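You operate a simulated robot arm through the tools that you are given. There is no shell and no other tool. Be economical: measure what you need, move in short steps, check, and stop when the job is done.

You run a simulated two-armed robot. Do the job below in one go: nothing can be reset, and whatever is moved stays where it is left.

JOB
Warm the long white cap and long purple cap tubes at 40 C in the grey heat block.
Fine: tubes go in only once the screen shows that heat, white cap in the red well, purple cap in the blue; when both cap dots are orange turn the dial to Off and leave them in.

Only the result counts: the job must be done as asked and must still hold three seconds after the hand-in. Knocking over, shifting, dropping, spilling or breaking anything else fails it. Lids that push on must go on centred and level and be pressed home; caps that screw on are set level and turned clockwise until they are tight.

ROBOT AND FRAMES
Two 7-joint arms with two-finger parallel grippers on one trunk, on a base that drives. Base frame: it is fixed to the floor where the robot stands at the start and does not move with it; the origin is under the middle of the robot, x ahead of it, y to its left, z up; the surface under the hand at the start is at about z = 900. Readings come in mm, rad, newtons and seconds.
The left shoulder is at the start at [50, 168, 1207], the right one opposite. With the tool pointing down near the work surface each hand reaches from about 200 to 660 mm from the robot's upright axis, wherever it stands, measured 20 degrees to its own side. Places, roughly: blue well [600, 0, 900]; heat block [600, 0, 900]; heat block dial [500, 0, 900]; long purple cap tube [1000, -1000, 1000]; long white cap tube [1000, -1000, 1000]; red well [600, 0, 900]. Payload 1.57 kg a hand.
The tool frame of a hand sits at the grasp point between the pads (the TCP): z along the fingers, y along the line on which they close. The tips reach 30 mm beyond it. The gripper opens to 80 mm. The fingers are 17 mm wide and 12 mm thick; the gripper's body (40 by 82 mm) begins 80 mm behind the TCP.
Orientation is told as [roll, pitch, yaw] about the base's x, y, z axes, in that order, counted from this pose: with the fingers straight down and closing along the base's y, the tool's x points along the base's -x, its y along +y and its z along -z.

CONTROLS
- The arms move only by the tool apply_moves. It takes "left_steps", "right_steps" or both (then of equal length, played together; a hand with none holds still); each is a list of rows, each an object of numbers (a shift or turn left out is 0, a gripper value left out holds the last): "wx", "wy", "wz": the turn, a rotation vector about the tool's x, y, z in degrees; "dx", "dy", "dz": the shift along the tool's x, y, z in mm; "claw": the opening in per cent of the stroke, from 0 (shut) to 100 (fully open). In form: [{"wx": .., "wy": .., "wz": .., "dx": .., "dy": .., "dz": .., "claw": ..}, ...]. A call has 1 to 8 rows; each row shifts and turns the commanded pose from where the row before left it, along the tool's axes as they then stand. Each row takes 0.2 s and may step no farther than 50 mm and 0.15 rad from the row before; otherwise, or with a gripper value out of range, the whole call is refused. Where a pose cannot be reached the arm comes as near as it can. A force on the tool above 60 N (or 10 N above the force at the start of the call, whichever is more), or a blocked arm, ends the call early, and 0.2 s more pass. The fingers move at their own pace (about 45 mm/s each) and stop on an object; they squeeze with about 27 N. The grip force told is the motor's: it shows also when the fingers shut on nothing. Time passes only in rows, and 0.2 s behind the last, so rows that do not move let the fingers close. The reply holds the time, the measured pose of the TCP, the force on the tool along the base axes, the opening and the grip force, in the units named above and with some noise, with the torque about the TCP (base axes, N m) and any sound that the robot's microphone picked up.
- Cameras (640 x 400 px; columns grow to the right, rows downward): "scene" is now at [124.7, -4.3, 1435.8]; the picture's right is [-0.03, -1.00, 0.00], its down [-0.49, 0.01, -0.87] and it looks along [0.87, -0.02, -0.49] (base axes); focal length 263 px, centre (320, 200). "left" rides on the left gripper at [72, 7, -122] in its tool frame; the picture's right is [-0.09, 1.00, 0.00], its down [-0.84, -0.08, -0.54] and it looks along [-0.54, -0.05, 0.84] (tool axes); focal length 238 px, centre (320, 200). "right" rides on the right gripper at [72, -7, -122] in its tool frame; the picture's right is [0.09, 1.00, 0.00], its down [-0.84, 0.08, -0.54] and it looks along [-0.54, 0.05, 0.84] (tool axes); focal length 238 px, centre (320, 200). There is no depth. A picture from a camera that has moved, and an enlarged one, comes with that camera's place and axes in the base frame and with its lens. The place of the scene camera against the robot may be out by one fixed shift of up to 12 mm in any direction.
- snapshot(camera): a new picture of that camera. It takes no simulated time.
- raise_lower(by): slides the trunk up (or, below 0, down) by that many mm; the arms and the scene camera ride with it, the base frame stays. It gives what a move gives, with no picture.
- steer(legs): drives the robot by 1 to 6 legs, each [ahead, left, turn to the left] in mm, mm and rad, along the robot's own axes; the way and the turn of a leg run together, so that a leg with both is an arc; at most 1500 mm and 3.142 rad a leg. The arms and the cameras ride along, it lands a little off, and it stops where it bumps. It gives what a move gives.
- head_to(pan, tilt): turns the head with the scene camera to pan (to the left, within 1.396 rad either way) and tilt (down, from -0.506 to 1.204), counted from straight ahead of the robot. It gives what a move gives.
- enlarge(camera, box): a new picture of the part [left, top, right, bottom] of that camera's present view, enlarged. It takes no simulated time.
- finish_job(): hands the job in; it is judged then, once.

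Go step by step. Nothing tells you exact positions but the pictures and the camera data: compare them with the known pose of the tool, close in by small moves and look again before you grip or let go. The budget is 120 turns and 108 pictures, counting those below and the enlarged ones. Unless the task says otherwise, let go and move clear before handing in, and close with one line.

The tools are called after "Call:" as a command line: name --argument value ..., lists and objects as JSON in quotes. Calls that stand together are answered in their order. apply_moves: Moves the arms, as the interface text tells. Its arguments: {"type":"object","properties":{"left_steps":{"type":"array"},"right_steps":{"type":"array"}},"required":[]} The other tools are called the same way: raise_lower (by) slides the trunk up or down; steer (legs) drives the base; head_to (pan, tilt) turns the head that bears the scene camera; snapshot (camera) takes a picture; enlarge (camera, box) takes an enlarged picture of a part of a camera's view; finish_job () hands the job in.

At the start:

```text
time: 0.0
left_tool_pos: [443.6, 166.9, 1251.9]
left_tcp_rot: [0.0, 0.001, 0.001]
left_ft_force: [0.3, 0.7, -0.3]
left_torque: [-0.01, 0.03, -0.01]
left_finger_gap: 80.1
left_grip_force: 0.0
right_tool_pos: [333.2, -100.9, 1264.8]
right_tcp_rot: [-0.001, -0.001, 0.0]
right_ft_force: [0.2, 0.1, 0.0]
right_torque: [-0.03, 0.0, 0.02]
right_finger_gap: 79.9
right_grip_force: 0.0
trunk travel left (down, up): [-375.0, 68.0]
robot x, y, heading: [1.3, -0.1, 0.005]
head pan, tilt: [-0.024, 0.513]
```

scene: 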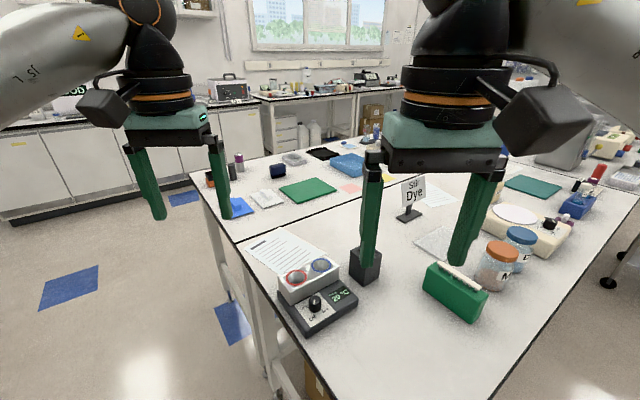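
right: 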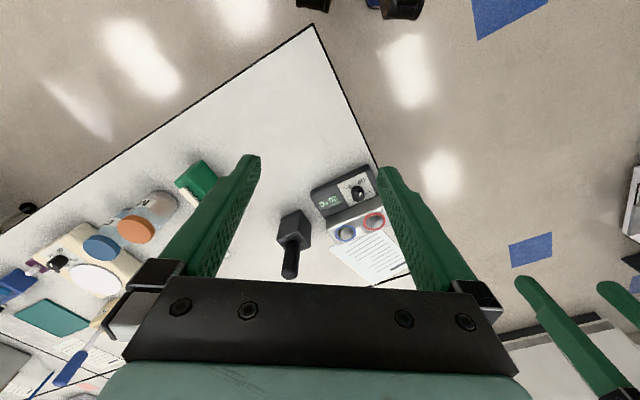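
left: 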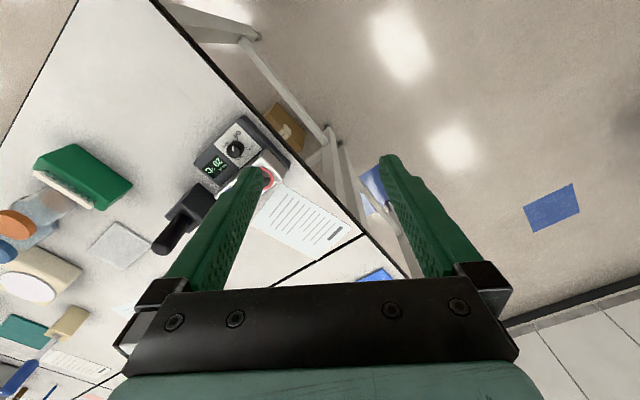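

I see the grey heat block ahead with its dial and a screen; the tubes should be far to the right. I look closer at the block and pan towards the tubes.

Call:
enlarge --camera "scene" --box '[260, 240, 380, 345]'

Call:
head_to --pan -0.8 --tilt 0.4

Call:
snapshot --camera "scene"

```text
3.81 times, centred on (320, 292) of scene
camera zoom: at [124.7, -4.3, 1435.8], right [-0.03, -1.0, 0.0], down [-0.49, 0.01, -0.87], along [0.87, -0.02, -0.49], focal length 1001 px, centre (320, -152)
```

zoom: 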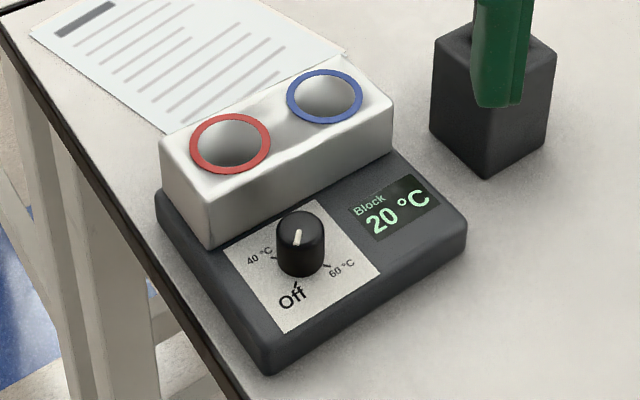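

```text
time: 1.1
left_tool_pos: [444.4, 164.8, 1251.5]
left_tcp_rot: [0.001, -0.001, 0.003]
left_ft_force: [0.7, 0.5, 0.3]
left_torque: [0.0, 0.03, -0.01]
left_finger_gap: 79.9
left_grip_force: 0.0
right_tool_pos: [332.5, -100.7, 1266.1]
right_tcp_rot: [0.001, 0.001, 0.002]
right_ft_force: [-0.6, -0.3, -0.4]
right_torque: [0.0, 0.0, -0.01]
right_finger_gap: 80.1
right_grip_force: 0.0
trunk travel left (down, up): [-375.0, 68.0]
robot x, y, heading: [-0.4, 2.2, 0.002]
head pan, tilt: [-0.799, 0.4]
```

```text
103 pictures are left
camera scene: at [98.6, -68.4, 1446.1], right [-0.72, -0.7, 0.0], down [-0.27, 0.28, -0.92], along [0.64, -0.66, -0.39], focal length 263 px, centre (320, 200)
```

scene: 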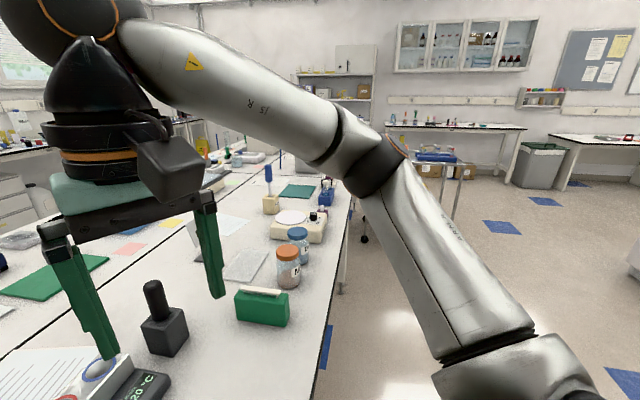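

The tubes are likely in a rack around the blue thing to the right. I enlarge that part.

Call:
enlarge --camera "scene" --box '[250, 140, 370, 215]'

Call:
enlarge --camera "scene" --box '[380, 100, 500, 175]'

```text
5.33 times, centred on (310, 178) of scene
camera zoom: at [98.6, -68.4, 1446.1], right [-0.72, -0.7, 0.0], down [-0.27, 0.28, -0.92], along [0.64, -0.66, -0.39], focal length 1402 px, centre (373, 320)
```

zoom: 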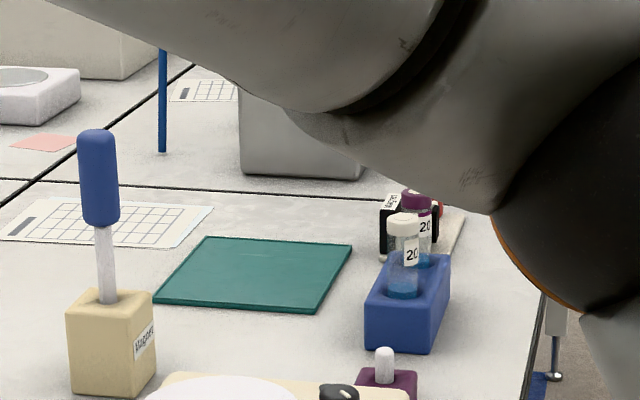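

```text
5.33 times, centred on (440, 138) of scene
camera zoom: at [98.6, -68.4, 1446.1], right [-0.72, -0.7, 0.0], down [-0.27, 0.28, -0.92], along [0.64, -0.66, -0.39], focal length 1402 px, centre (-320, 533)
```

zoom: 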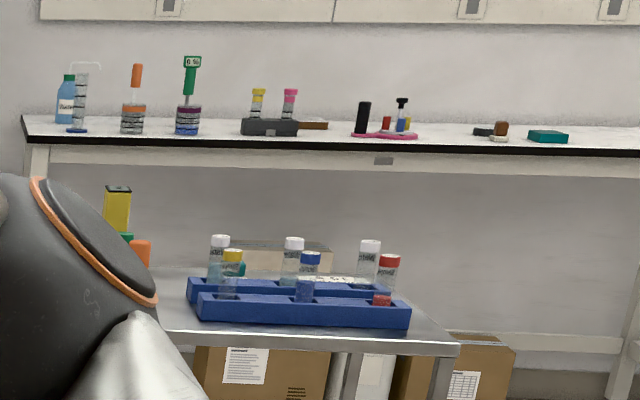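

The blue rack has a white-cap and a purple-cap tube, at about 1.0–1.1 m off; I'll check them closer later. First I set the dial, so I bring the left hand over it for a look from above.

Call:
apply_moves --left_steps '[{"dx": -7, "dy": -33, "dz": 34}, {"dx": -7, "dy": -33, "dz": 34}, {"dx": -7, "dy": -33, "dz": 34}, {"dx": -7, "dy": -33, "dz": 34}, {"dx": -7, "dy": -33, "dz": 34}]' --right_steps '[{"dy": -30}, {"dy": -30}, {"dy": -30}, {"dy": -30}, {"dy": -30}]'

Call:
snapshot --camera "left"

```text
time: 2.3
left_tool_pos: [480.2, 0.4, 1082.2]
left_tcp_rot: [0.0, 0.0, 0.001]
left_ft_force: [0.2, -1.1, 0.4]
left_torque: [0.04, -0.01, 0.01]
left_finger_gap: 80.0
left_grip_force: 0.0
right_tool_pos: [332.7, -252.7, 1263.6]
right_tcp_rot: [0.002, 0.0, 0.0]
right_ft_force: [0.3, 0.6, 0.2]
right_torque: [0.03, 0.0, 0.0]
right_finger_gap: 80.0
right_grip_force: 0.0
trunk travel left (down, up): [-375.0, 68.0]
robot x, y, heading: [-1.9, 1.3, -0.006]
head pan, tilt: [-0.799, 0.4]
```

```text
100 pictures are left
camera left: at [408.4, 4.4, 1204.0], right [0.09, 1.0, 0.0], down [0.84, -0.08, 0.54], along [0.54, -0.05, -0.84], focal length 238 px, centre (320, 200)
```

left: 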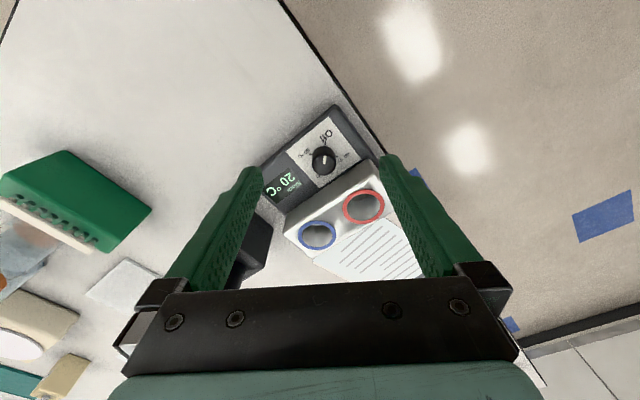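

The left wrist camera sees the dial and wells. I enlarge.

Call:
enlarge --camera "left" --box '[240, 90, 420, 260]'

```text
2.35 times, centred on (330, 175) of left
camera zoom: at [408.4, 4.4, 1204.0], right [0.09, 1.0, 0.0], down [0.84, -0.08, 0.54], along [0.54, -0.05, -0.84], focal length 561 px, centre (296, 259)
```

zoom: 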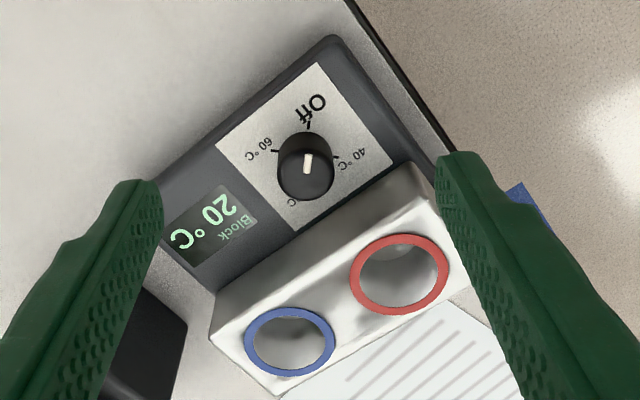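

The dial has Off, 40 (90° clockwise), a hidden one and 60; its pointer is at Off now. I place it near [519, 0], and turn the hand so that its fingers stay parallel to the block's wall, then look again.

Call:
apply_moves --left_steps '[{"dx": -38, "dz": 30, "claw": 60}, {"wz": -8.2}, {"wz": -8.2}, {"wz": -8.2}, {"wz": -8.2}, {"wz": -8.2}, {"wz": -8.2}, {"wz": -8.2}]'

Call:
snapshot --camera "left"

```text
time: 4.1
left_tool_pos: [517.9, 0.9, 1052.9]
left_tcp_rot: [0.0, 0.0, 1.008]
left_ft_force: [0.3, 0.0, -0.1]
left_torque: [0.01, -0.02, -0.01]
left_finger_gap: 48.0
left_grip_force: 0.1
right_tool_pos: [332.0, -250.5, 1264.1]
right_tcp_rot: [0.0, 0.0, 0.001]
right_ft_force: [0.0, 0.7, -1.1]
right_torque: [0.01, -0.02, 0.02]
right_finger_gap: 79.9
right_grip_force: 0.1
trunk travel left (down, up): [-375.0, 68.0]
robot x, y, heading: [-1.0, -1.4, 0.0]
head pan, tilt: [-0.799, 0.4]
```

```text
98 pictures are left
camera left: at [473.5, -57.4, 1173.7], right [-0.79, 0.61, 0.0], down [0.51, 0.67, 0.54], along [0.33, 0.43, -0.84], focal length 238 px, centre (320, 200)
```

left: 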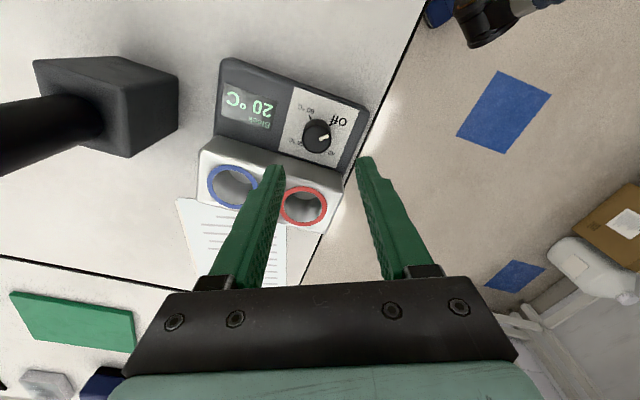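

I enlarge the dial from this new angle to triangulate.

Call:
enlarge --camera "left" --box '[190, 50, 390, 240]'

```text
2.11 times, centred on (290, 145) of left
camera zoom: at [473.5, -57.4, 1173.7], right [-0.79, 0.61, 0.0], down [0.51, 0.67, 0.54], along [0.33, 0.43, -0.84], focal length 502 px, centre (383, 316)
```

zoom: 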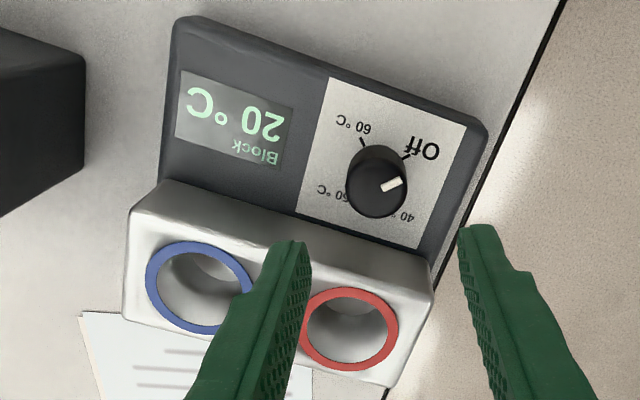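

Triangulated: knob at [519, -0.6], panel z≈934, knob top z≈953, red well [569, 41, 975], blue well [608, -18, 975]. I turn so the 90° turn is split evenly about the block's wall and come down part way.

Call:
apply_moves --left_steps '[{"wz": -7, "claw": 52}, {"wz": -7}, {"wz": -7}, {"dx": 1.2, "dy": -1.4, "dz": 30}, {"dz": 22}, {}]'

Call:
snapshot --camera "left"

```text
time: 5.5
left_tool_pos: [518.2, -2.0, 1000.3]
left_tcp_rot: [0.001, 0.001, 1.371]
left_ft_force: [0.2, -0.5, -0.1]
left_torque: [0.0, 0.03, 0.02]
left_finger_gap: 41.6
left_grip_force: 0.1
right_tool_pos: [332.5, -248.5, 1264.5]
right_tcp_rot: [0.002, 0.001, 0.001]
right_ft_force: [0.5, -0.6, 0.3]
right_torque: [-0.01, -0.03, -0.01]
right_finger_gap: 80.1
right_grip_force: 0.0
trunk travel left (down, up): [-375.0, 68.0]
robot x, y, heading: [0.7, -0.9, -0.002]
head pan, tilt: [-0.799, 0.4]
```

```text
96 pictures are left
camera left: at [497.7, -70.4, 1121.9], right [-0.96, 0.29, 0.0], down [0.24, 0.8, 0.54], along [0.16, 0.52, -0.84], focal length 238 px, centre (320, 200)
```

left: 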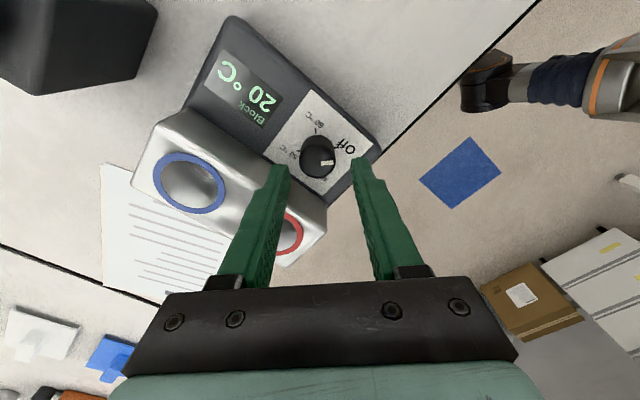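

The knob is centred between the fingers with space to the block's wall. I go down and close.

Call:
apply_moves --left_steps '[{"dz": 16, "dx": -0.5}, {"dz": 15}, {}]'

Call:
snapshot --camera "left"

```text
time: 6.3
left_tool_pos: [518.8, 0.1, 968.5]
left_tcp_rot: [-0.002, -0.001, 1.369]
left_ft_force: [0.4, 0.4, -0.3]
left_torque: [-0.01, 0.0, 0.0]
left_finger_gap: 41.8
left_grip_force: 0.0
right_tool_pos: [332.7, -249.7, 1264.6]
right_tcp_rot: [0.0, -0.001, -0.001]
right_ft_force: [0.5, 0.9, -0.9]
right_torque: [0.02, -0.04, -0.02]
right_finger_gap: 80.0
right_grip_force: 0.0
trunk travel left (down, up): [-375.0, 68.0]
robot x, y, heading: [3.0, -1.2, -0.001]
head pan, tilt: [-0.799, 0.4]
```

```text
95 pictures are left
camera left: at [498.0, -69.4, 1090.6], right [-0.96, 0.29, 0.0], down [0.24, 0.8, 0.54], along [0.16, 0.52, -0.84], focal length 238 px, centre (320, 200)
```

left: 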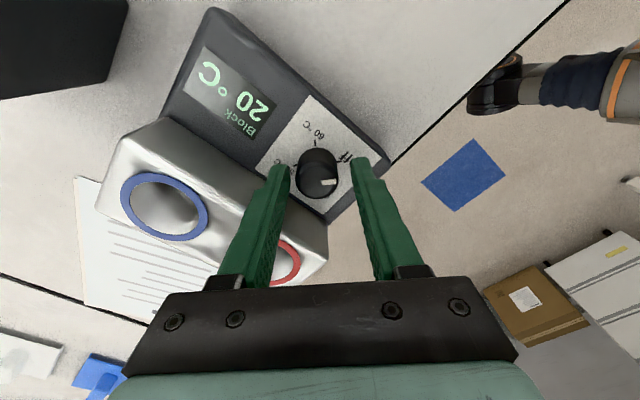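

Knob sits between the pads; I close.

Call:
apply_moves --left_steps '[{"claw": 10}, {}, {}]'

```text
time: 7.1
left_tool_pos: [519.9, -0.6, 968.3]
left_tcp_rot: [-0.002, 0.001, 1.37]
left_ft_force: [12.5, -2.8, -0.3]
left_torque: [0.04, -0.09, 0.01]
left_finger_gap: 27.4
left_grip_force: 33.2
right_tool_pos: [333.1, -250.0, 1264.4]
right_tcp_rot: [-0.001, 0.001, -0.001]
right_ft_force: [-1.2, -0.1, -0.4]
right_torque: [0.0, -0.05, 0.0]
right_finger_gap: 80.2
right_grip_force: 0.1
trunk travel left (down, up): [-375.0, 68.0]
robot x, y, heading: [3.1, -1.3, 0.001]
head pan, tilt: [-0.799, 0.4]
```

Gripped (27 mm). I turn clockwise (yaw down) in steps.

Call:
apply_moves --left_steps '[{"wz": 8.2, "dy": -0.7}, {"wz": 8.2}, {"wz": 8.2}, {"wz": 8.2}, {"wz": 8.2}, {"wz": 8.2}]'

Call:
snapshot --camera "left"

```text
time: 8.5
left_tool_pos: [520.2, -0.2, 968.9]
left_tcp_rot: [-0.002, 0.0, 0.509]
left_ft_force: [18.3, -4.9, 8.9]
left_torque: [-0.2, 0.37, 0.01]
left_finger_gap: 27.4
left_grip_force: 38.0
right_tool_pos: [333.4, -250.2, 1264.7]
right_tcp_rot: [0.001, 0.001, 0.0]
right_ft_force: [-0.3, -0.3, -0.2]
right_torque: [0.01, -0.01, 0.0]
right_finger_gap: 80.1
right_grip_force: 0.0
trunk travel left (down, up): [-375.0, 68.0]
robot x, y, heading: [0.4, 1.9, 0.002]
head pan, tilt: [-0.799, 0.4]
```

```text
94 pictures are left
camera left: at [455.0, -30.1, 1090.5], right [-0.4, 0.91, 0.0], down [0.77, 0.34, 0.54], along [0.5, 0.22, -0.84], focal length 238 px, centre (320, 200)
```

left: 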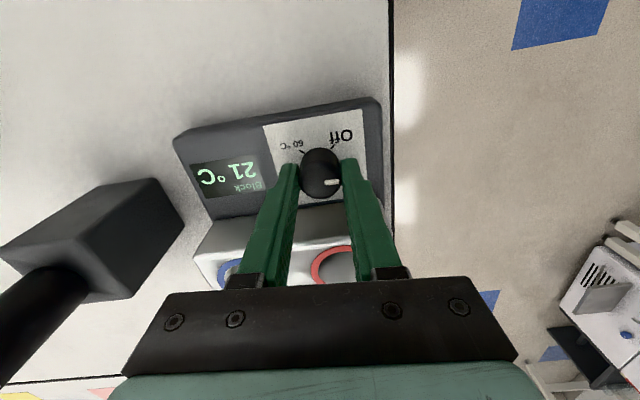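

It heats already (21 °C). I turn on the rest.

Call:
apply_moves --left_steps '[{"wz": 8.2, "dx": -0.5}, {"wz": 8.2}, {"wz": 8.2}, {"wz": 8.2}, {"wz": 8.2}, {}]'

Call:
enlarge --camera "left" --box '[200, 90, 420, 230]'

```text
time: 9.9
left_tool_pos: [520.9, -0.8, 968.5]
left_tcp_rot: [0.0, 0.0, -0.206]
left_ft_force: [15.0, -4.7, 8.5]
left_torque: [0.24, -0.51, -0.01]
left_finger_gap: 27.2
left_grip_force: 38.1
right_tool_pos: [333.2, -250.0, 1265.5]
right_tcp_rot: [0.001, 0.0, 0.0]
right_ft_force: [-0.6, -0.2, 0.0]
right_torque: [0.01, -0.01, 0.01]
right_finger_gap: 79.9
right_grip_force: 0.1
trunk travel left (down, up): [-375.0, 68.0]
robot x, y, heading: [0.8, 0.1, -0.008]
head pan, tilt: [-0.799, 0.4]
```

```text
2.86 times, centred on (310, 160) of left
camera zoom: at [452.0, 19.9, 1090.5], right [0.29, 0.96, 0.0], down [0.8, -0.25, 0.54], along [0.52, -0.16, -0.84], focal length 681 px, centre (349, 314)
```

zoom: 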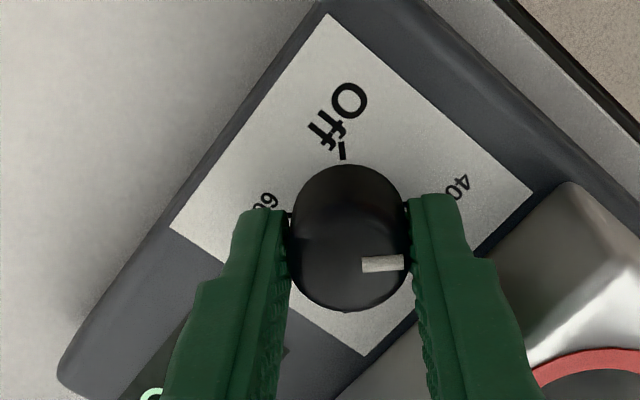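

The pointer lies at 40. I let go and rise to check.

Call:
apply_moves --left_steps '[{"claw": 50}, {}, {"dz": -30}, {"dz": -40}, {"dz": -40}]'

Call:
enlarge --camera "left" --box '[200, 90, 420, 230]'

```text
time: 11.1
left_tool_pos: [521.0, -1.4, 1079.7]
left_tcp_rot: [0.0, 0.0, -0.205]
left_ft_force: [0.2, -0.9, 0.0]
left_torque: [-0.01, -0.02, 0.0]
left_finger_gap: 39.8
left_grip_force: 0.1
right_tool_pos: [331.2, -250.2, 1264.2]
right_tcp_rot: [-0.002, 0.0, -0.002]
right_ft_force: [-1.0, 0.8, -0.7]
right_torque: [0.0, -0.02, -0.01]
right_finger_gap: 80.1
right_grip_force: 0.1
trunk travel left (down, up): [-375.0, 68.0]
robot x, y, heading: [1.1, 0.9, -0.003]
head pan, tilt: [-0.799, 0.4]
```

```text
2.86 times, centred on (310, 160) of left
camera zoom: at [450.8, 20.3, 1200.6], right [0.29, 0.96, 0.0], down [0.8, -0.25, 0.54], along [0.52, -0.16, -0.84], focal length 681 px, centre (349, 314)
```

zoom: 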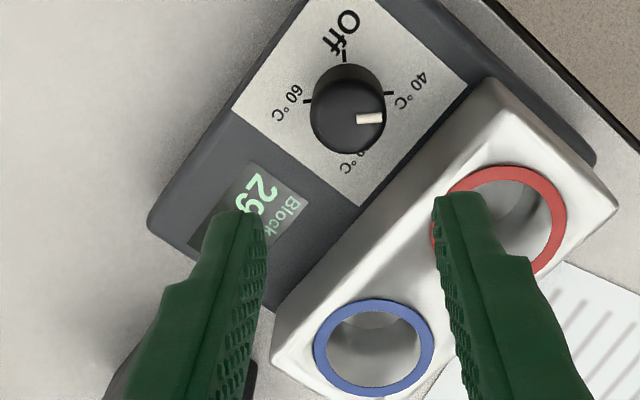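

The dial stands at 40 and the block heats (29 °C). I raise the left hand, then drive along the table's right edge towards the blue rack at about [958, -1000].

Call:
apply_moves --left_steps '[{"dz": -45, "wz": -5.9}, {"dz": -45, "wz": -5.9}, {"dz": -45, "dx": 20, "dy": 5}, {"dz": -35, "dx": 30, "dy": 20}, {"dx": 30, "dy": 35}, {"dx": 30, "dy": 35}, {"dx": 10, "dy": 40}]'

Call:
steer --legs '[[-198, -136, 0], [774, -1128, 0], [0, 0, 0.6]]'

Call:
head_to --pan 0.0 --tilt 0.75

Call:
snapshot --camera "scene"

```text
refused: row 4 steps farther than a row can; nothing moved
```

```text
time: 24.5
left_tool_pos: [1007.9, -987.4, 1078.6]
left_tcp_rot: [-0.002, 0.0, 0.394]
left_ft_force: [-0.4, 0.4, 0.2]
left_torque: [0.0, 0.01, -0.01]
left_finger_gap: 40.0
left_grip_force: 0.0
right_tool_pos: [992.8, -1298.2, 1264.3]
right_tcp_rot: [-0.001, -0.001, 0.597]
right_ft_force: [0.7, -0.6, 0.0]
right_torque: [-0.06, 0.01, -0.02]
right_finger_gap: 79.9
right_grip_force: 0.1
trunk travel left (down, up): [-375.0, 68.0]
robot x, y, heading: [579.8, -1281.3, 0.599]
head pan, tilt: [-0.799, 0.4]
```

```text
time: 25.6
left_tool_pos: [1008.7, -988.6, 1078.8]
left_tcp_rot: [0.001, 0.001, 0.394]
left_ft_force: [0.4, 0.2, -0.4]
left_torque: [-0.02, 0.0, 0.02]
left_finger_gap: 40.0
left_grip_force: 0.0
right_tool_pos: [992.9, -1299.3, 1265.2]
right_tcp_rot: [-0.001, 0.0, 0.599]
right_ft_force: [-0.1, 0.2, -0.3]
right_torque: [-0.02, 0.0, -0.02]
right_finger_gap: 80.0
right_grip_force: 0.0
trunk travel left (down, up): [-375.0, 68.0]
robot x, y, heading: [580.1, -1282.5, 0.6]
head pan, tilt: [0.0, 0.75]
```

```text
91 pictures are left
camera scene: at [673.8, -1213.4, 1415.1], right [0.56, -0.83, 0.0], down [-0.56, -0.38, -0.73], along [0.6, 0.41, -0.68], focal length 263 px, centre (320, 200)
```

scene: 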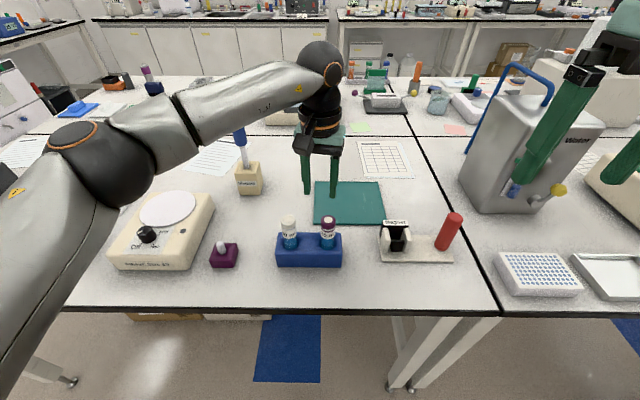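

The first arm call was refused, so the left hand rode at z 1079; nothing bumped. I look to the left to make sure nothing was toppled, and at the rack.

Call:
enlarge --camera "scene" --box '[260, 200, 360, 280]'

Call:
apply_moves --left_steps '[{"dz": -45, "wz": -5.9}, {"dz": -45, "wz": -5.9}, {"dz": -45}, {"dz": -35}]'

Call:
head_to --pan 0.9 --tilt 0.5

Call:
snapshot --camera "scene"

```text
5.00 times, centred on (310, 240) of scene
camera zoom: at [673.8, -1213.4, 1415.1], right [0.56, -0.83, 0.0], down [-0.56, -0.38, -0.73], along [0.6, 0.41, -0.68], focal length 1314 px, centre (370, 0)
```

zoom: 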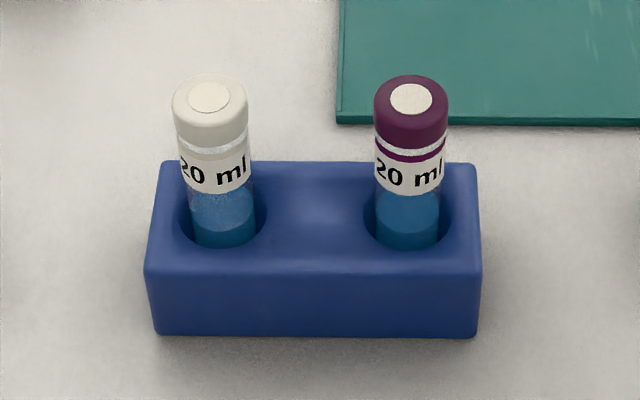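

```text
time: 26.6
left_tool_pos: [1006.5, -991.1, 1249.6]
left_tcp_rot: [0.0, -0.003, 0.597]
left_ft_force: [0.3, -0.4, 0.2]
left_torque: [0.05, 0.04, 0.04]
left_finger_gap: 40.3
left_grip_force: 0.1
right_tool_pos: [993.6, -1302.5, 1264.2]
right_tcp_rot: [0.004, -0.001, 0.599]
right_ft_force: [0.1, 0.0, 1.1]
right_torque: [0.04, -0.02, 0.01]
right_finger_gap: 80.0
right_grip_force: 0.1
trunk travel left (down, up): [-375.0, 68.0]
robot x, y, heading: [577.1, -1280.5, 0.602]
head pan, tilt: [0.0, 0.75]
```

```text
time: 27.9
left_tool_pos: [1006.8, -987.5, 1248.2]
left_tcp_rot: [0.0, -0.002, 0.599]
left_ft_force: [0.7, 0.2, 0.1]
left_torque: [0.01, -0.01, 0.0]
left_finger_gap: 40.0
left_grip_force: 0.0
right_tool_pos: [993.6, -1299.5, 1265.7]
right_tcp_rot: [0.002, 0.0, 0.598]
right_ft_force: [0.3, 0.4, -0.1]
right_torque: [0.04, 0.02, -0.01]
right_finger_gap: 80.0
right_grip_force: 0.0
trunk travel left (down, up): [-375.0, 68.0]
robot x, y, heading: [580.9, -1279.5, 0.6]
head pan, tilt: [0.901, 0.499]
```

```text
89 pictures are left
camera scene: at [611.8, -1169.4, 1437.0], right [1.0, -0.07, 0.0], down [-0.03, -0.48, -0.88], along [0.06, 0.88, -0.48], focal length 263 px, centre (320, 200)
```

scene: 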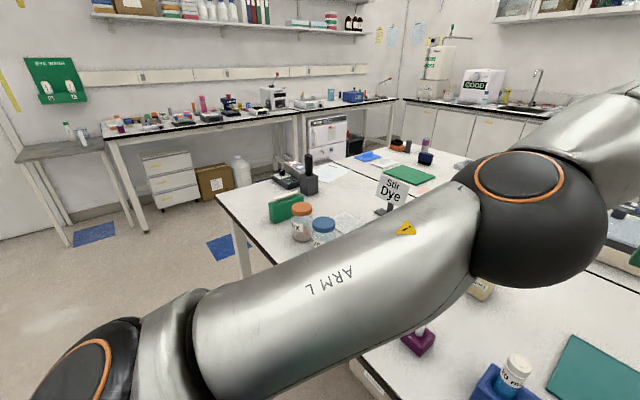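

Nothing was disturbed and both labelled "20 ml" tubes stand in the blue rack, white on the left, purple on the right. I bring the left hand over the white tube and look.

Call:
apply_moves --left_steps '[{"dx": 5, "dy": 24, "dz": 30, "claw": 75}, {"dx": 7, "dy": 24, "dz": 30}, {"dx": 7, "dy": 23}]'

Call:
snapshot --camera "left"

```text
time: 28.6
left_tool_pos: [972.0, -960.1, 1209.2]
left_tcp_rot: [-0.001, -0.001, 0.6]
left_ft_force: [-0.6, 0.5, -0.5]
left_torque: [0.06, 0.01, 0.0]
left_finger_gap: 60.0
left_grip_force: 0.1
left hand out of reach, approached as far as the arm can: row 1
right_tool_pos: [994.3, -1303.1, 1264.2]
right_tcp_rot: [0.003, -0.002, 0.597]
right_ft_force: [0.3, 0.3, 0.5]
right_torque: [0.07, 0.03, -0.02]
right_finger_gap: 80.0
right_grip_force: 0.0
trunk travel left (down, up): [-375.0, 68.0]
robot x, y, heading: [579.3, -1281.0, 0.6]
head pan, tilt: [0.901, 0.499]
```

```text
88 pictures are left
camera left: at [910.2, -994.6, 1331.1], right [-0.49, 0.87, 0.0], down [0.73, 0.41, 0.54], along [0.47, 0.27, -0.84], focal length 238 px, centre (320, 200)
```

left: 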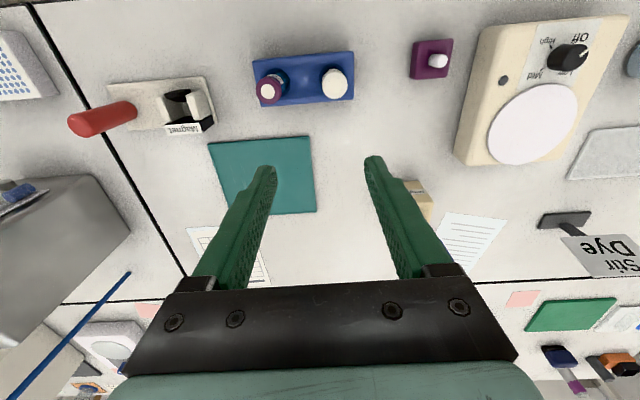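

White cap is about [932, -961], purple [978, -1025], cap top z≈1010–1030. I move above the white one and look again to refine.

Call:
apply_moves --left_steps '[{"dx": 16, "dy": 11, "dz": 20}, {"dx": 17.6, "dy": 10.8, "dz": 20}, {"dz": 30}]'

Call:
snapshot --camera "left"

```text
time: 29.4
left_tool_pos: [932.3, -958.2, 1138.9]
left_tcp_rot: [0.001, 0.001, 0.6]
left_ft_force: [0.3, -0.1, -0.1]
left_torque: [-0.03, 0.0, 0.0]
left_finger_gap: 59.9
left_grip_force: 0.1
right_tool_pos: [994.0, -1299.1, 1265.4]
right_tcp_rot: [0.0, 0.001, 0.598]
right_ft_force: [-0.2, 0.3, 0.4]
right_torque: [-0.03, 0.02, 0.02]
right_finger_gap: 79.8
right_grip_force: 0.0
trunk travel left (down, up): [-375.0, 68.0]
robot x, y, heading: [578.1, -1281.4, 0.601]
head pan, tilt: [0.901, 0.499]
```

```text
87 pictures are left
camera left: at [869.8, -992.7, 1260.1], right [-0.49, 0.87, 0.0], down [0.73, 0.41, 0.54], along [0.47, 0.26, -0.84], focal length 238 px, centre (320, 200)
```

left: 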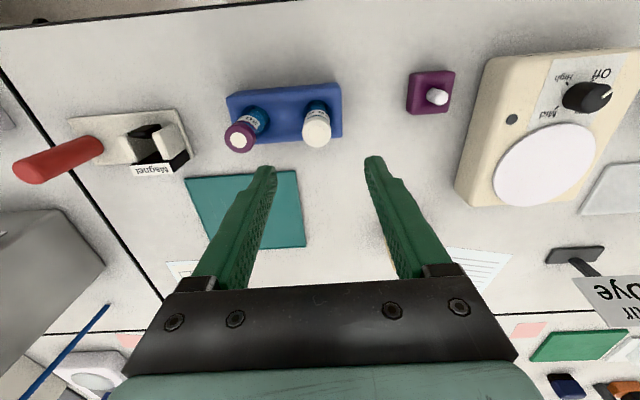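

I enlarge both for precise height.

Call:
enlarge --camera "left" --box '[210, 70, 370, 170]'

```text
4.00 times, centred on (290, 120) of left
camera zoom: at [869.8, -992.7, 1260.1], right [-0.49, 0.87, 0.0], down [0.73, 0.41, 0.54], along [0.47, 0.26, -0.84], focal length 953 px, centre (440, 520)
```

zoom: 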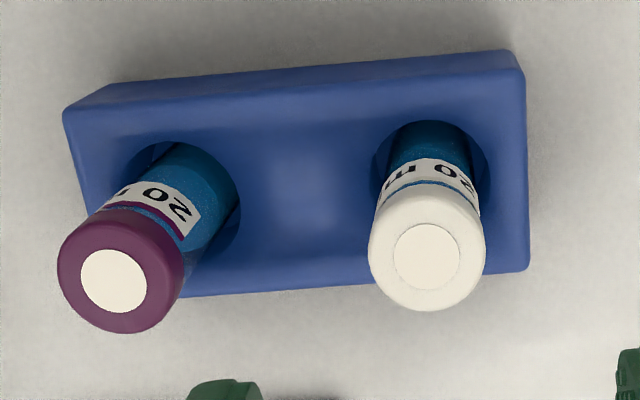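

Refined: white cap top [931, -962, 1039], purple [973, -1024, 1039]. I align and lower until the tips are just above the cap, then check.

Call:
apply_moves --left_steps '[{"dx": 3, "dy": -2.5, "dz": 20}, {"dz": 25}, {"dz": 20}, {}]'

Call:
snapshot --camera "left"

```text
time: 30.4
left_tool_pos: [930.9, -960.7, 1073.6]
left_tcp_rot: [0.0, -0.001, 0.599]
left_ft_force: [-0.5, 0.1, 0.4]
left_torque: [-0.01, 0.01, 0.0]
left_finger_gap: 59.9
left_grip_force: 0.0
right_tool_pos: [993.5, -1299.0, 1264.5]
right_tcp_rot: [-0.001, 0.0, 0.597]
right_ft_force: [-0.5, 0.5, -1.5]
right_torque: [0.01, -0.02, -0.02]
right_finger_gap: 79.8
right_grip_force: 0.0
trunk travel left (down, up): [-375.0, 68.0]
robot x, y, heading: [581.1, -1278.7, 0.601]
head pan, tilt: [0.901, 0.499]
```

```text
85 pictures are left
camera left: at [868.9, -996.5, 1195.1], right [-0.49, 0.87, 0.0], down [0.73, 0.41, 0.54], along [0.47, 0.26, -0.84], focal length 238 px, centre (320, 200)
```

left: 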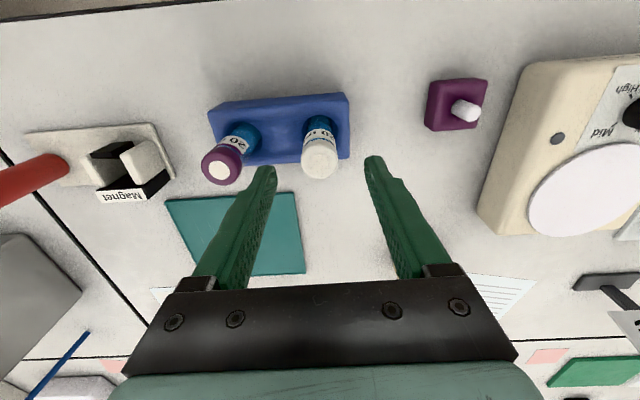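

Well aligned; cap top is about z 1030. I lower to z≈1010 and check before closing.

Call:
apply_moves --left_steps '[{"dx": 1, "dy": -1.5, "dz": 30}, {"dz": 33}, {}]'

Call:
snapshot --camera "left"

```text
time: 31.2
left_tool_pos: [931.8, -962.2, 1010.5]
left_tcp_rot: [-0.001, -0.001, 0.603]
left_ft_force: [-0.3, 0.3, 0.5]
left_torque: [-0.02, 0.02, 0.02]
left_finger_gap: 60.1
left_grip_force: 0.0
right_tool_pos: [993.7, -1299.7, 1265.6]
right_tcp_rot: [-0.001, 0.0, 0.598]
right_ft_force: [0.2, -0.4, 0.5]
right_torque: [0.0, -0.05, 0.01]
right_finger_gap: 79.9
right_grip_force: 0.0
trunk travel left (down, up): [-375.0, 68.0]
robot x, y, heading: [579.1, -1279.1, 0.597]
head pan, tilt: [0.901, 0.499]
```

```text
84 pictures are left
camera left: at [868.8, -997.8, 1131.9], right [-0.49, 0.87, 0.0], down [0.73, 0.41, 0.54], along [0.47, 0.26, -0.84], focal length 238 px, centre (320, 200)
```

left: 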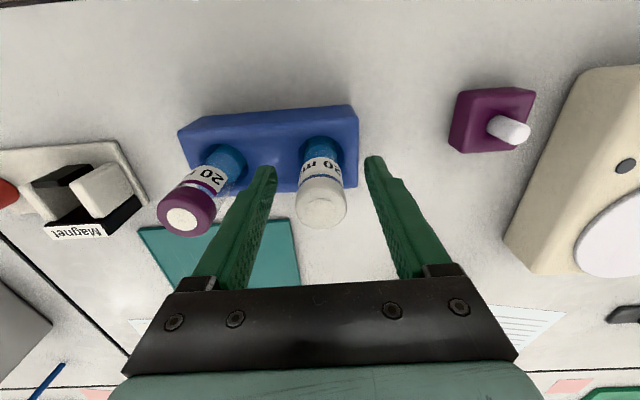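

Centred with TCP ~20 mm under the cap top. I close.

Call:
apply_moves --left_steps '[{"dy": 1.2, "claw": 10}, {}, {}, {}]'

```text
time: 32.2
left_tool_pos: [931.7, -962.0, 1009.7]
left_tcp_rot: [0.0, 0.0, 0.6]
left_ft_force: [1.2, 0.1, 0.7]
left_torque: [0.07, 0.01, -0.03]
left_finger_gap: 28.8
left_grip_force: 27.0
right_tool_pos: [993.7, -1298.7, 1265.8]
right_tcp_rot: [0.0, -0.001, 0.599]
right_ft_force: [0.2, -0.1, 0.2]
right_torque: [-0.01, 0.01, 0.02]
right_finger_gap: 80.2
right_grip_force: 0.2
trunk travel left (down, up): [-375.0, 68.0]
robot x, y, heading: [579.6, -1280.1, 0.597]
head pan, tilt: [0.901, 0.499]
```

Held. I lift straight up.

Call:
apply_moves --left_steps '[{"dz": -20}, {"dz": -30}, {"dz": -40}, {"dz": -40}, {"dz": -40}, {"dz": -40}]'

Call:
snapshot --camera "left"

```text
time: 33.6
left_tool_pos: [931.0, -962.2, 1221.5]
left_tcp_rot: [0.001, -0.001, 0.601]
left_ft_force: [-0.1, 0.6, -0.2]
left_torque: [0.02, -0.03, 0.0]
left_finger_gap: 28.6
left_grip_force: 26.7
right_tool_pos: [994.4, -1299.9, 1264.2]
right_tcp_rot: [0.0, 0.001, 0.598]
right_ft_force: [0.0, 0.4, -0.8]
right_torque: [0.04, 0.0, -0.03]
right_finger_gap: 80.0
right_grip_force: 0.0
trunk travel left (down, up): [-375.0, 68.0]
robot x, y, heading: [577.3, -1282.8, 0.602]
head pan, tilt: [0.901, 0.499]
```

```text
83 pictures are left
camera left: at [868.4, -997.1, 1343.5], right [-0.49, 0.87, 0.0], down [0.73, 0.41, 0.54], along [0.47, 0.26, -0.84], focal length 238 px, centre (320, 200)
```

left: 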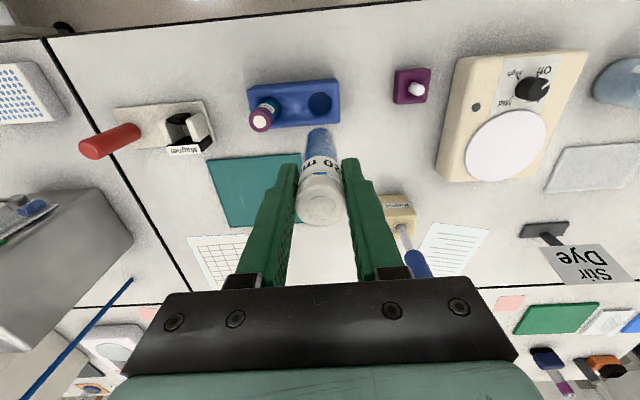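

White is held cleanly. I move it aside to the left while the right hand goes above the purple tube.

Call:
apply_moves --left_steps '[{"dy": 40}, {"dy": 40}, {"dy": 40}, {"dy": 30}, {}, {}, {}]' --right_steps '[{"dx": -20, "dy": 34, "dz": 16, "claw": 75}, {"dx": -20, "dy": 34, "dz": 16}, {"dx": -20, "dy": 34, "dz": 16}, {"dx": -20, "dy": 34, "dz": 16}, {"dx": -20, "dy": 34, "dz": 16}, {"dx": -20, "dy": 34, "dz": 16}, {"dx": -19, "dy": 34, "dz": 16}]'

Call:
snapshot --camera "right"

```text
time: 35.2
left_tool_pos: [848.0, -837.4, 1221.4]
left_tcp_rot: [-0.002, 0.001, 0.6]
left_ft_force: [-0.7, 0.2, 0.3]
left_torque: [-0.01, -0.01, 0.0]
left_finger_gap: 28.5
left_grip_force: 27.1
right_tool_pos: [974.7, -1023.2, 1151.4]
right_tcp_rot: [0.001, 0.001, 0.599]
right_ft_force: [0.2, -0.2, 0.0]
right_torque: [-0.01, 0.03, 0.01]
right_finger_gap: 60.0
right_grip_force: 0.0
trunk travel left (down, up): [-375.0, 68.0]
robot x, y, heading: [580.5, -1281.1, 0.598]
head pan, tilt: [0.901, 0.499]
```

```text
82 pictures are left
camera right: at [920.0, -1068.6, 1273.8], right [-0.64, 0.77, 0.0], down [0.65, 0.54, 0.54], along [0.42, 0.35, -0.84], focal length 238 px, centre (320, 200)
```

right: 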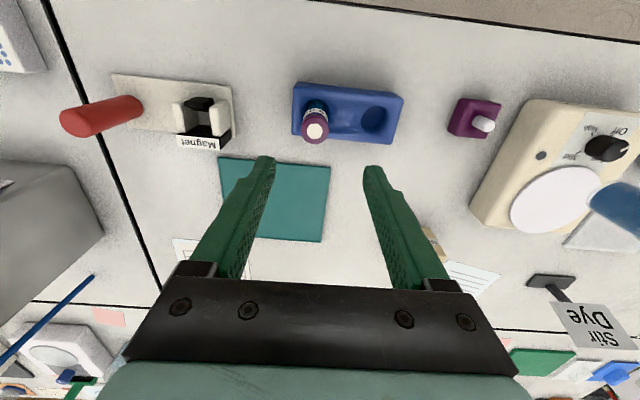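

Purple cap at about [978, -1026]. I correct and lower to just above.

Call:
apply_moves --right_steps '[{"dx": -1.2, "dy": -4.5, "dz": 28}, {"dz": 30}, {"dz": 20}, {}]'

Call:
snapshot --camera "right"

```text
time: 36.2
left_tool_pos: [846.7, -838.4, 1220.1]
left_tcp_rot: [-0.001, -0.001, 0.6]
left_ft_force: [-0.5, -0.9, -0.3]
left_torque: [0.02, 0.0, -0.02]
left_finger_gap: 28.5
left_grip_force: 27.4
right_tool_pos: [977.2, -1027.6, 1074.3]
right_tcp_rot: [0.0, 0.0, 0.599]
right_ft_force: [0.4, 1.0, 0.0]
right_torque: [0.02, 0.07, -0.03]
right_finger_gap: 60.0
right_grip_force: 0.0
trunk travel left (down, up): [-375.0, 68.0]
robot x, y, heading: [579.7, -1281.0, 0.598]
head pan, tilt: [0.901, 0.499]
```

```text
81 pictures are left
camera right: at [922.6, -1072.8, 1196.7], right [-0.64, 0.77, 0.0], down [0.65, 0.54, 0.54], along [0.42, 0.35, -0.84], focal length 238 px, centre (320, 200)
```

right: 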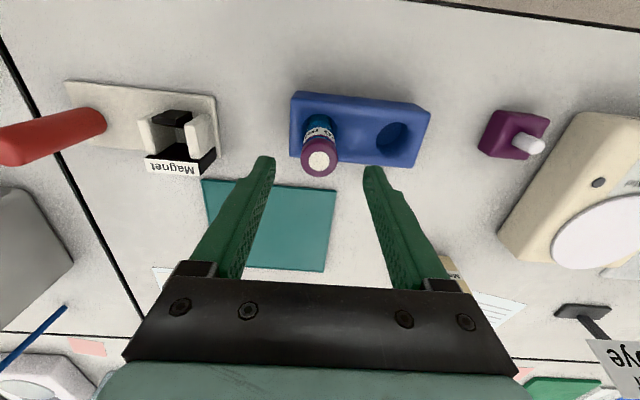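

Aligned just as the white one was. I lower 64 mm and close.

Call:
apply_moves --right_steps '[{"dz": 32, "dx": 0.5}, {"dz": 32}, {}]'

Call:
snapshot --camera "right"

```text
time: 37.0
left_tool_pos: [847.6, -837.8, 1219.8]
left_tcp_rot: [0.0, 0.001, 0.602]
left_ft_force: [0.1, -0.2, -1.0]
left_torque: [-0.03, -0.01, 0.0]
left_finger_gap: 28.5
left_grip_force: 26.9
right_tool_pos: [976.0, -1027.5, 1010.7]
right_tcp_rot: [0.0, 0.002, 0.602]
right_ft_force: [0.1, 0.3, 0.2]
right_torque: [0.01, 0.0, -0.01]
right_finger_gap: 60.1
right_grip_force: 0.0
trunk travel left (down, up): [-375.0, 68.0]
robot x, y, heading: [577.4, -1280.7, 0.599]
head pan, tilt: [0.901, 0.499]
```

```text
80 pictures are left
camera right: at [921.4, -1073.0, 1132.5], right [-0.64, 0.77, 0.0], down [0.65, 0.54, 0.54], along [0.42, 0.35, -0.84], focal length 238 px, centre (320, 200)
```

right: 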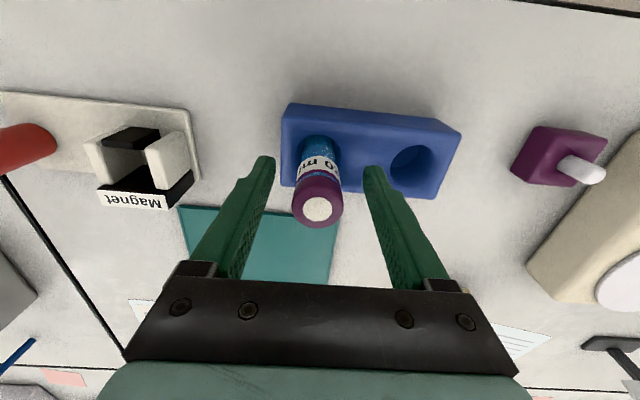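

Purple is centred between the pads. I close and lift.

Call:
apply_moves --right_steps '[{"dy": -1, "claw": 10}, {}, {}, {}, {"dz": -20}, {"dz": -30}, {"dz": -40}, {"dz": -40}]'

Call:
snapshot --camera "right"

```text
time: 38.9
left_tool_pos: [847.0, -837.3, 1220.7]
left_tcp_rot: [0.0, 0.0, 0.599]
left_ft_force: [0.0, 0.2, -1.1]
left_torque: [0.04, -0.02, 0.01]
left_finger_gap: 28.6
left_grip_force: 27.1
right_tool_pos: [976.4, -1029.9, 1141.2]
right_tcp_rot: [-0.001, 0.0, 0.601]
right_ft_force: [0.0, -1.1, -0.7]
right_torque: [0.03, -0.03, -0.02]
right_finger_gap: 28.5
right_grip_force: 26.8
trunk travel left (down, up): [-375.0, 68.0]
robot x, y, heading: [579.6, -1281.8, 0.604]
head pan, tilt: [0.901, 0.499]
```

```text
79 pictures are left
camera right: at [921.8, -1074.5, 1263.1], right [-0.64, 0.77, 0.0], down [0.65, 0.54, 0.54], along [0.42, 0.35, -0.84], focal length 238 px, centre (320, 200)
```

right: 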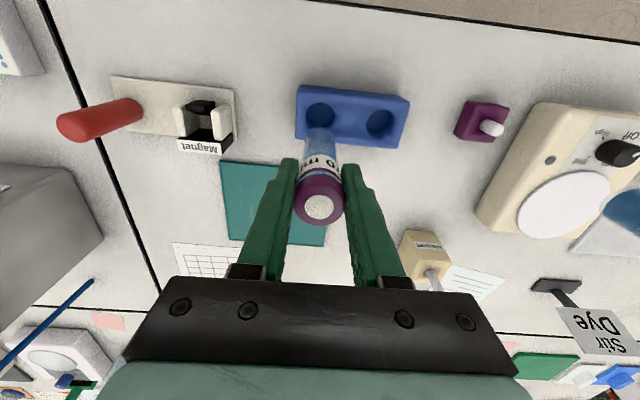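

Both tubes are held and the rack is empty. I raise and draw in both hands, lift the trunk, and drive back to the start place.

Call:
apply_moves --left_steps '[{"dz": -10, "dx": 15}, {"dz": -10, "dx": 15}, {"dz": -5, "dx": 15}, {"dx": 15}]' --right_steps '[{"dz": -30, "dy": -30, "dx": 10}, {"dz": -30, "dy": -30, "dx": 15}, {"dz": -30, "dy": -30, "dx": 15}, {"dz": -20, "dy": -30, "dx": 15}]'

Call:
raise_lower --by 60

Call:
head_to --pan 0.0 --tilt 0.7

Call:
snapshot --camera "scene"

```text
time: 39.9
left_tool_pos: [796.4, -872.7, 1245.9]
left_tcp_rot: [-0.001, 0.002, 0.601]
left_ft_force: [0.2, -1.1, -0.3]
left_torque: [0.0, -0.01, -0.01]
left_finger_gap: 28.2
left_grip_force: 26.8
right_tool_pos: [1001.1, -1159.2, 1251.9]
right_tcp_rot: [0.0, -0.001, 0.598]
right_ft_force: [0.7, -0.9, -0.1]
right_torque: [-0.03, 0.01, 0.05]
right_finger_gap: 28.6
right_grip_force: 27.4
trunk travel left (down, up): [-375.0, 68.0]
robot x, y, heading: [577.1, -1276.4, 0.597]
head pan, tilt: [0.901, 0.499]
```

```text
time: 40.9
left_tool_pos: [796.9, -871.4, 1303.7]
left_tcp_rot: [-0.001, 0.0, 0.601]
left_ft_force: [1.0, -0.2, 0.5]
left_torque: [-0.01, 0.02, -0.02]
left_finger_gap: 28.3
left_grip_force: 27.4
right_tool_pos: [1001.0, -1157.8, 1310.7]
right_tcp_rot: [0.001, 0.0, 0.598]
right_ft_force: [0.0, 0.0, -0.2]
right_torque: [0.0, 0.02, -0.01]
right_finger_gap: 28.7
right_grip_force: 27.5
trunk travel left (down, up): [-435.0, 8.0]
robot x, y, heading: [578.3, -1281.2, 0.597]
head pan, tilt: [0.901, 0.499]
```

```text
time: 42.0
left_tool_pos: [797.2, -871.5, 1306.4]
left_tcp_rot: [0.002, 0.0, 0.601]
left_ft_force: [0.5, -1.2, 0.2]
left_torque: [0.03, -0.05, 0.0]
left_finger_gap: 28.2
left_grip_force: 26.4
right_tool_pos: [1001.5, -1158.0, 1311.2]
right_tcp_rot: [0.002, 0.0, 0.598]
right_ft_force: [0.7, -0.9, -1.1]
right_torque: [-0.04, 0.0, -0.05]
right_finger_gap: 28.5
right_grip_force: 27.4
trunk travel left (down, up): [-435.0, 8.0]
robot x, y, heading: [577.8, -1278.7, 0.595]
head pan, tilt: [0.0, 0.7]
```

```text
78 pictures are left
camera scene: at [675.5, -1212.1, 1479.3], right [0.57, -0.82, 0.0], down [-0.53, -0.36, -0.77], along [0.63, 0.43, -0.64], focal length 263 px, centre (320, 200)
```

scene: 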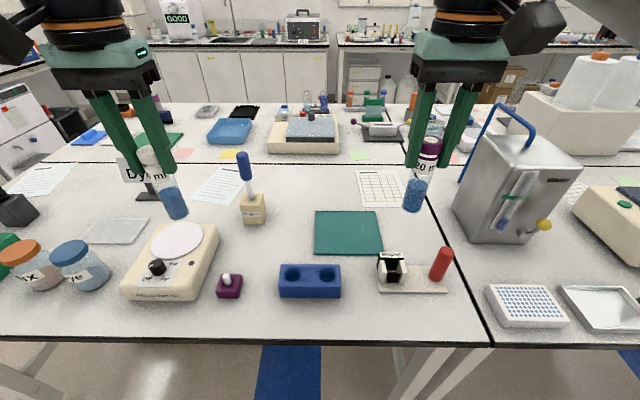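

Clear. I drive back.

Call:
steer --legs '[[0, 0, -0.596], [-776, 1143, 0], [198, 136, 0]]'

Call:
snapshot --camera "scene"

```text
time: 55.4
left_tool_pos: [419.4, 208.1, 1306.5]
left_tcp_rot: [0.0, 0.001, -0.008]
left_ft_force: [0.5, 0.3, -0.4]
left_torque: [-0.02, 0.02, 0.01]
left_finger_gap: 28.2
left_grip_force: 26.6
right_tool_pos: [422.6, -145.3, 1310.6]
right_tcp_rot: [-0.001, 0.0, -0.01]
right_ft_force: [-0.2, 0.7, 0.2]
right_torque: [-0.04, 0.0, -0.01]
right_finger_gap: 28.1
right_grip_force: 27.0
trunk travel left (down, up): [-435.0, 8.0]
robot x, y, heading: [4.9, -2.3, -0.004]
head pan, tilt: [0.0, 0.7]
```

```text
77 pictures are left
camera scene: at [124.8, -6.0, 1479.2], right [-0.01, -1.0, 0.0], down [-0.64, 0.01, -0.76], along [0.76, -0.01, -0.64], focal length 263 px, centre (320, 200)
```

scene: 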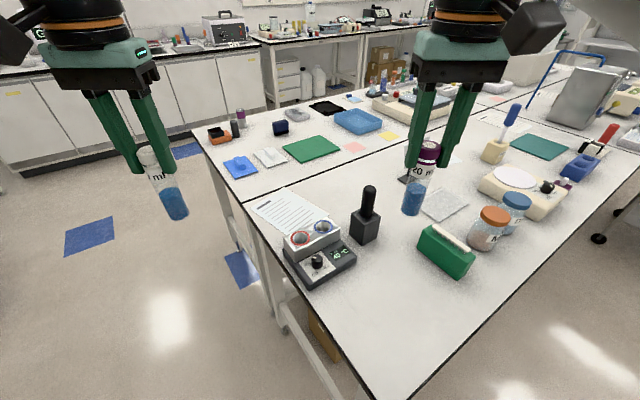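

Back at the start place. I read the screen and dial.

Call:
enlarge --camera "scene" --box '[275, 210, 365, 290]'

```text
5.00 times, centred on (320, 250) of scene
camera zoom: at [124.8, -6.0, 1479.2], right [-0.01, -1.0, 0.0], down [-0.64, 0.01, -0.76], along [0.76, -0.01, -0.64], focal length 1314 px, centre (320, -50)
```

zoom: 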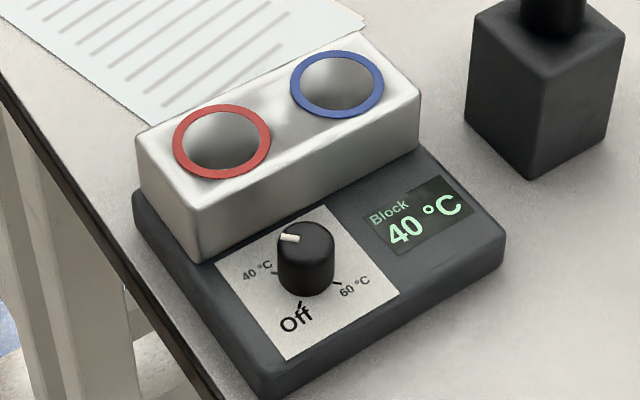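

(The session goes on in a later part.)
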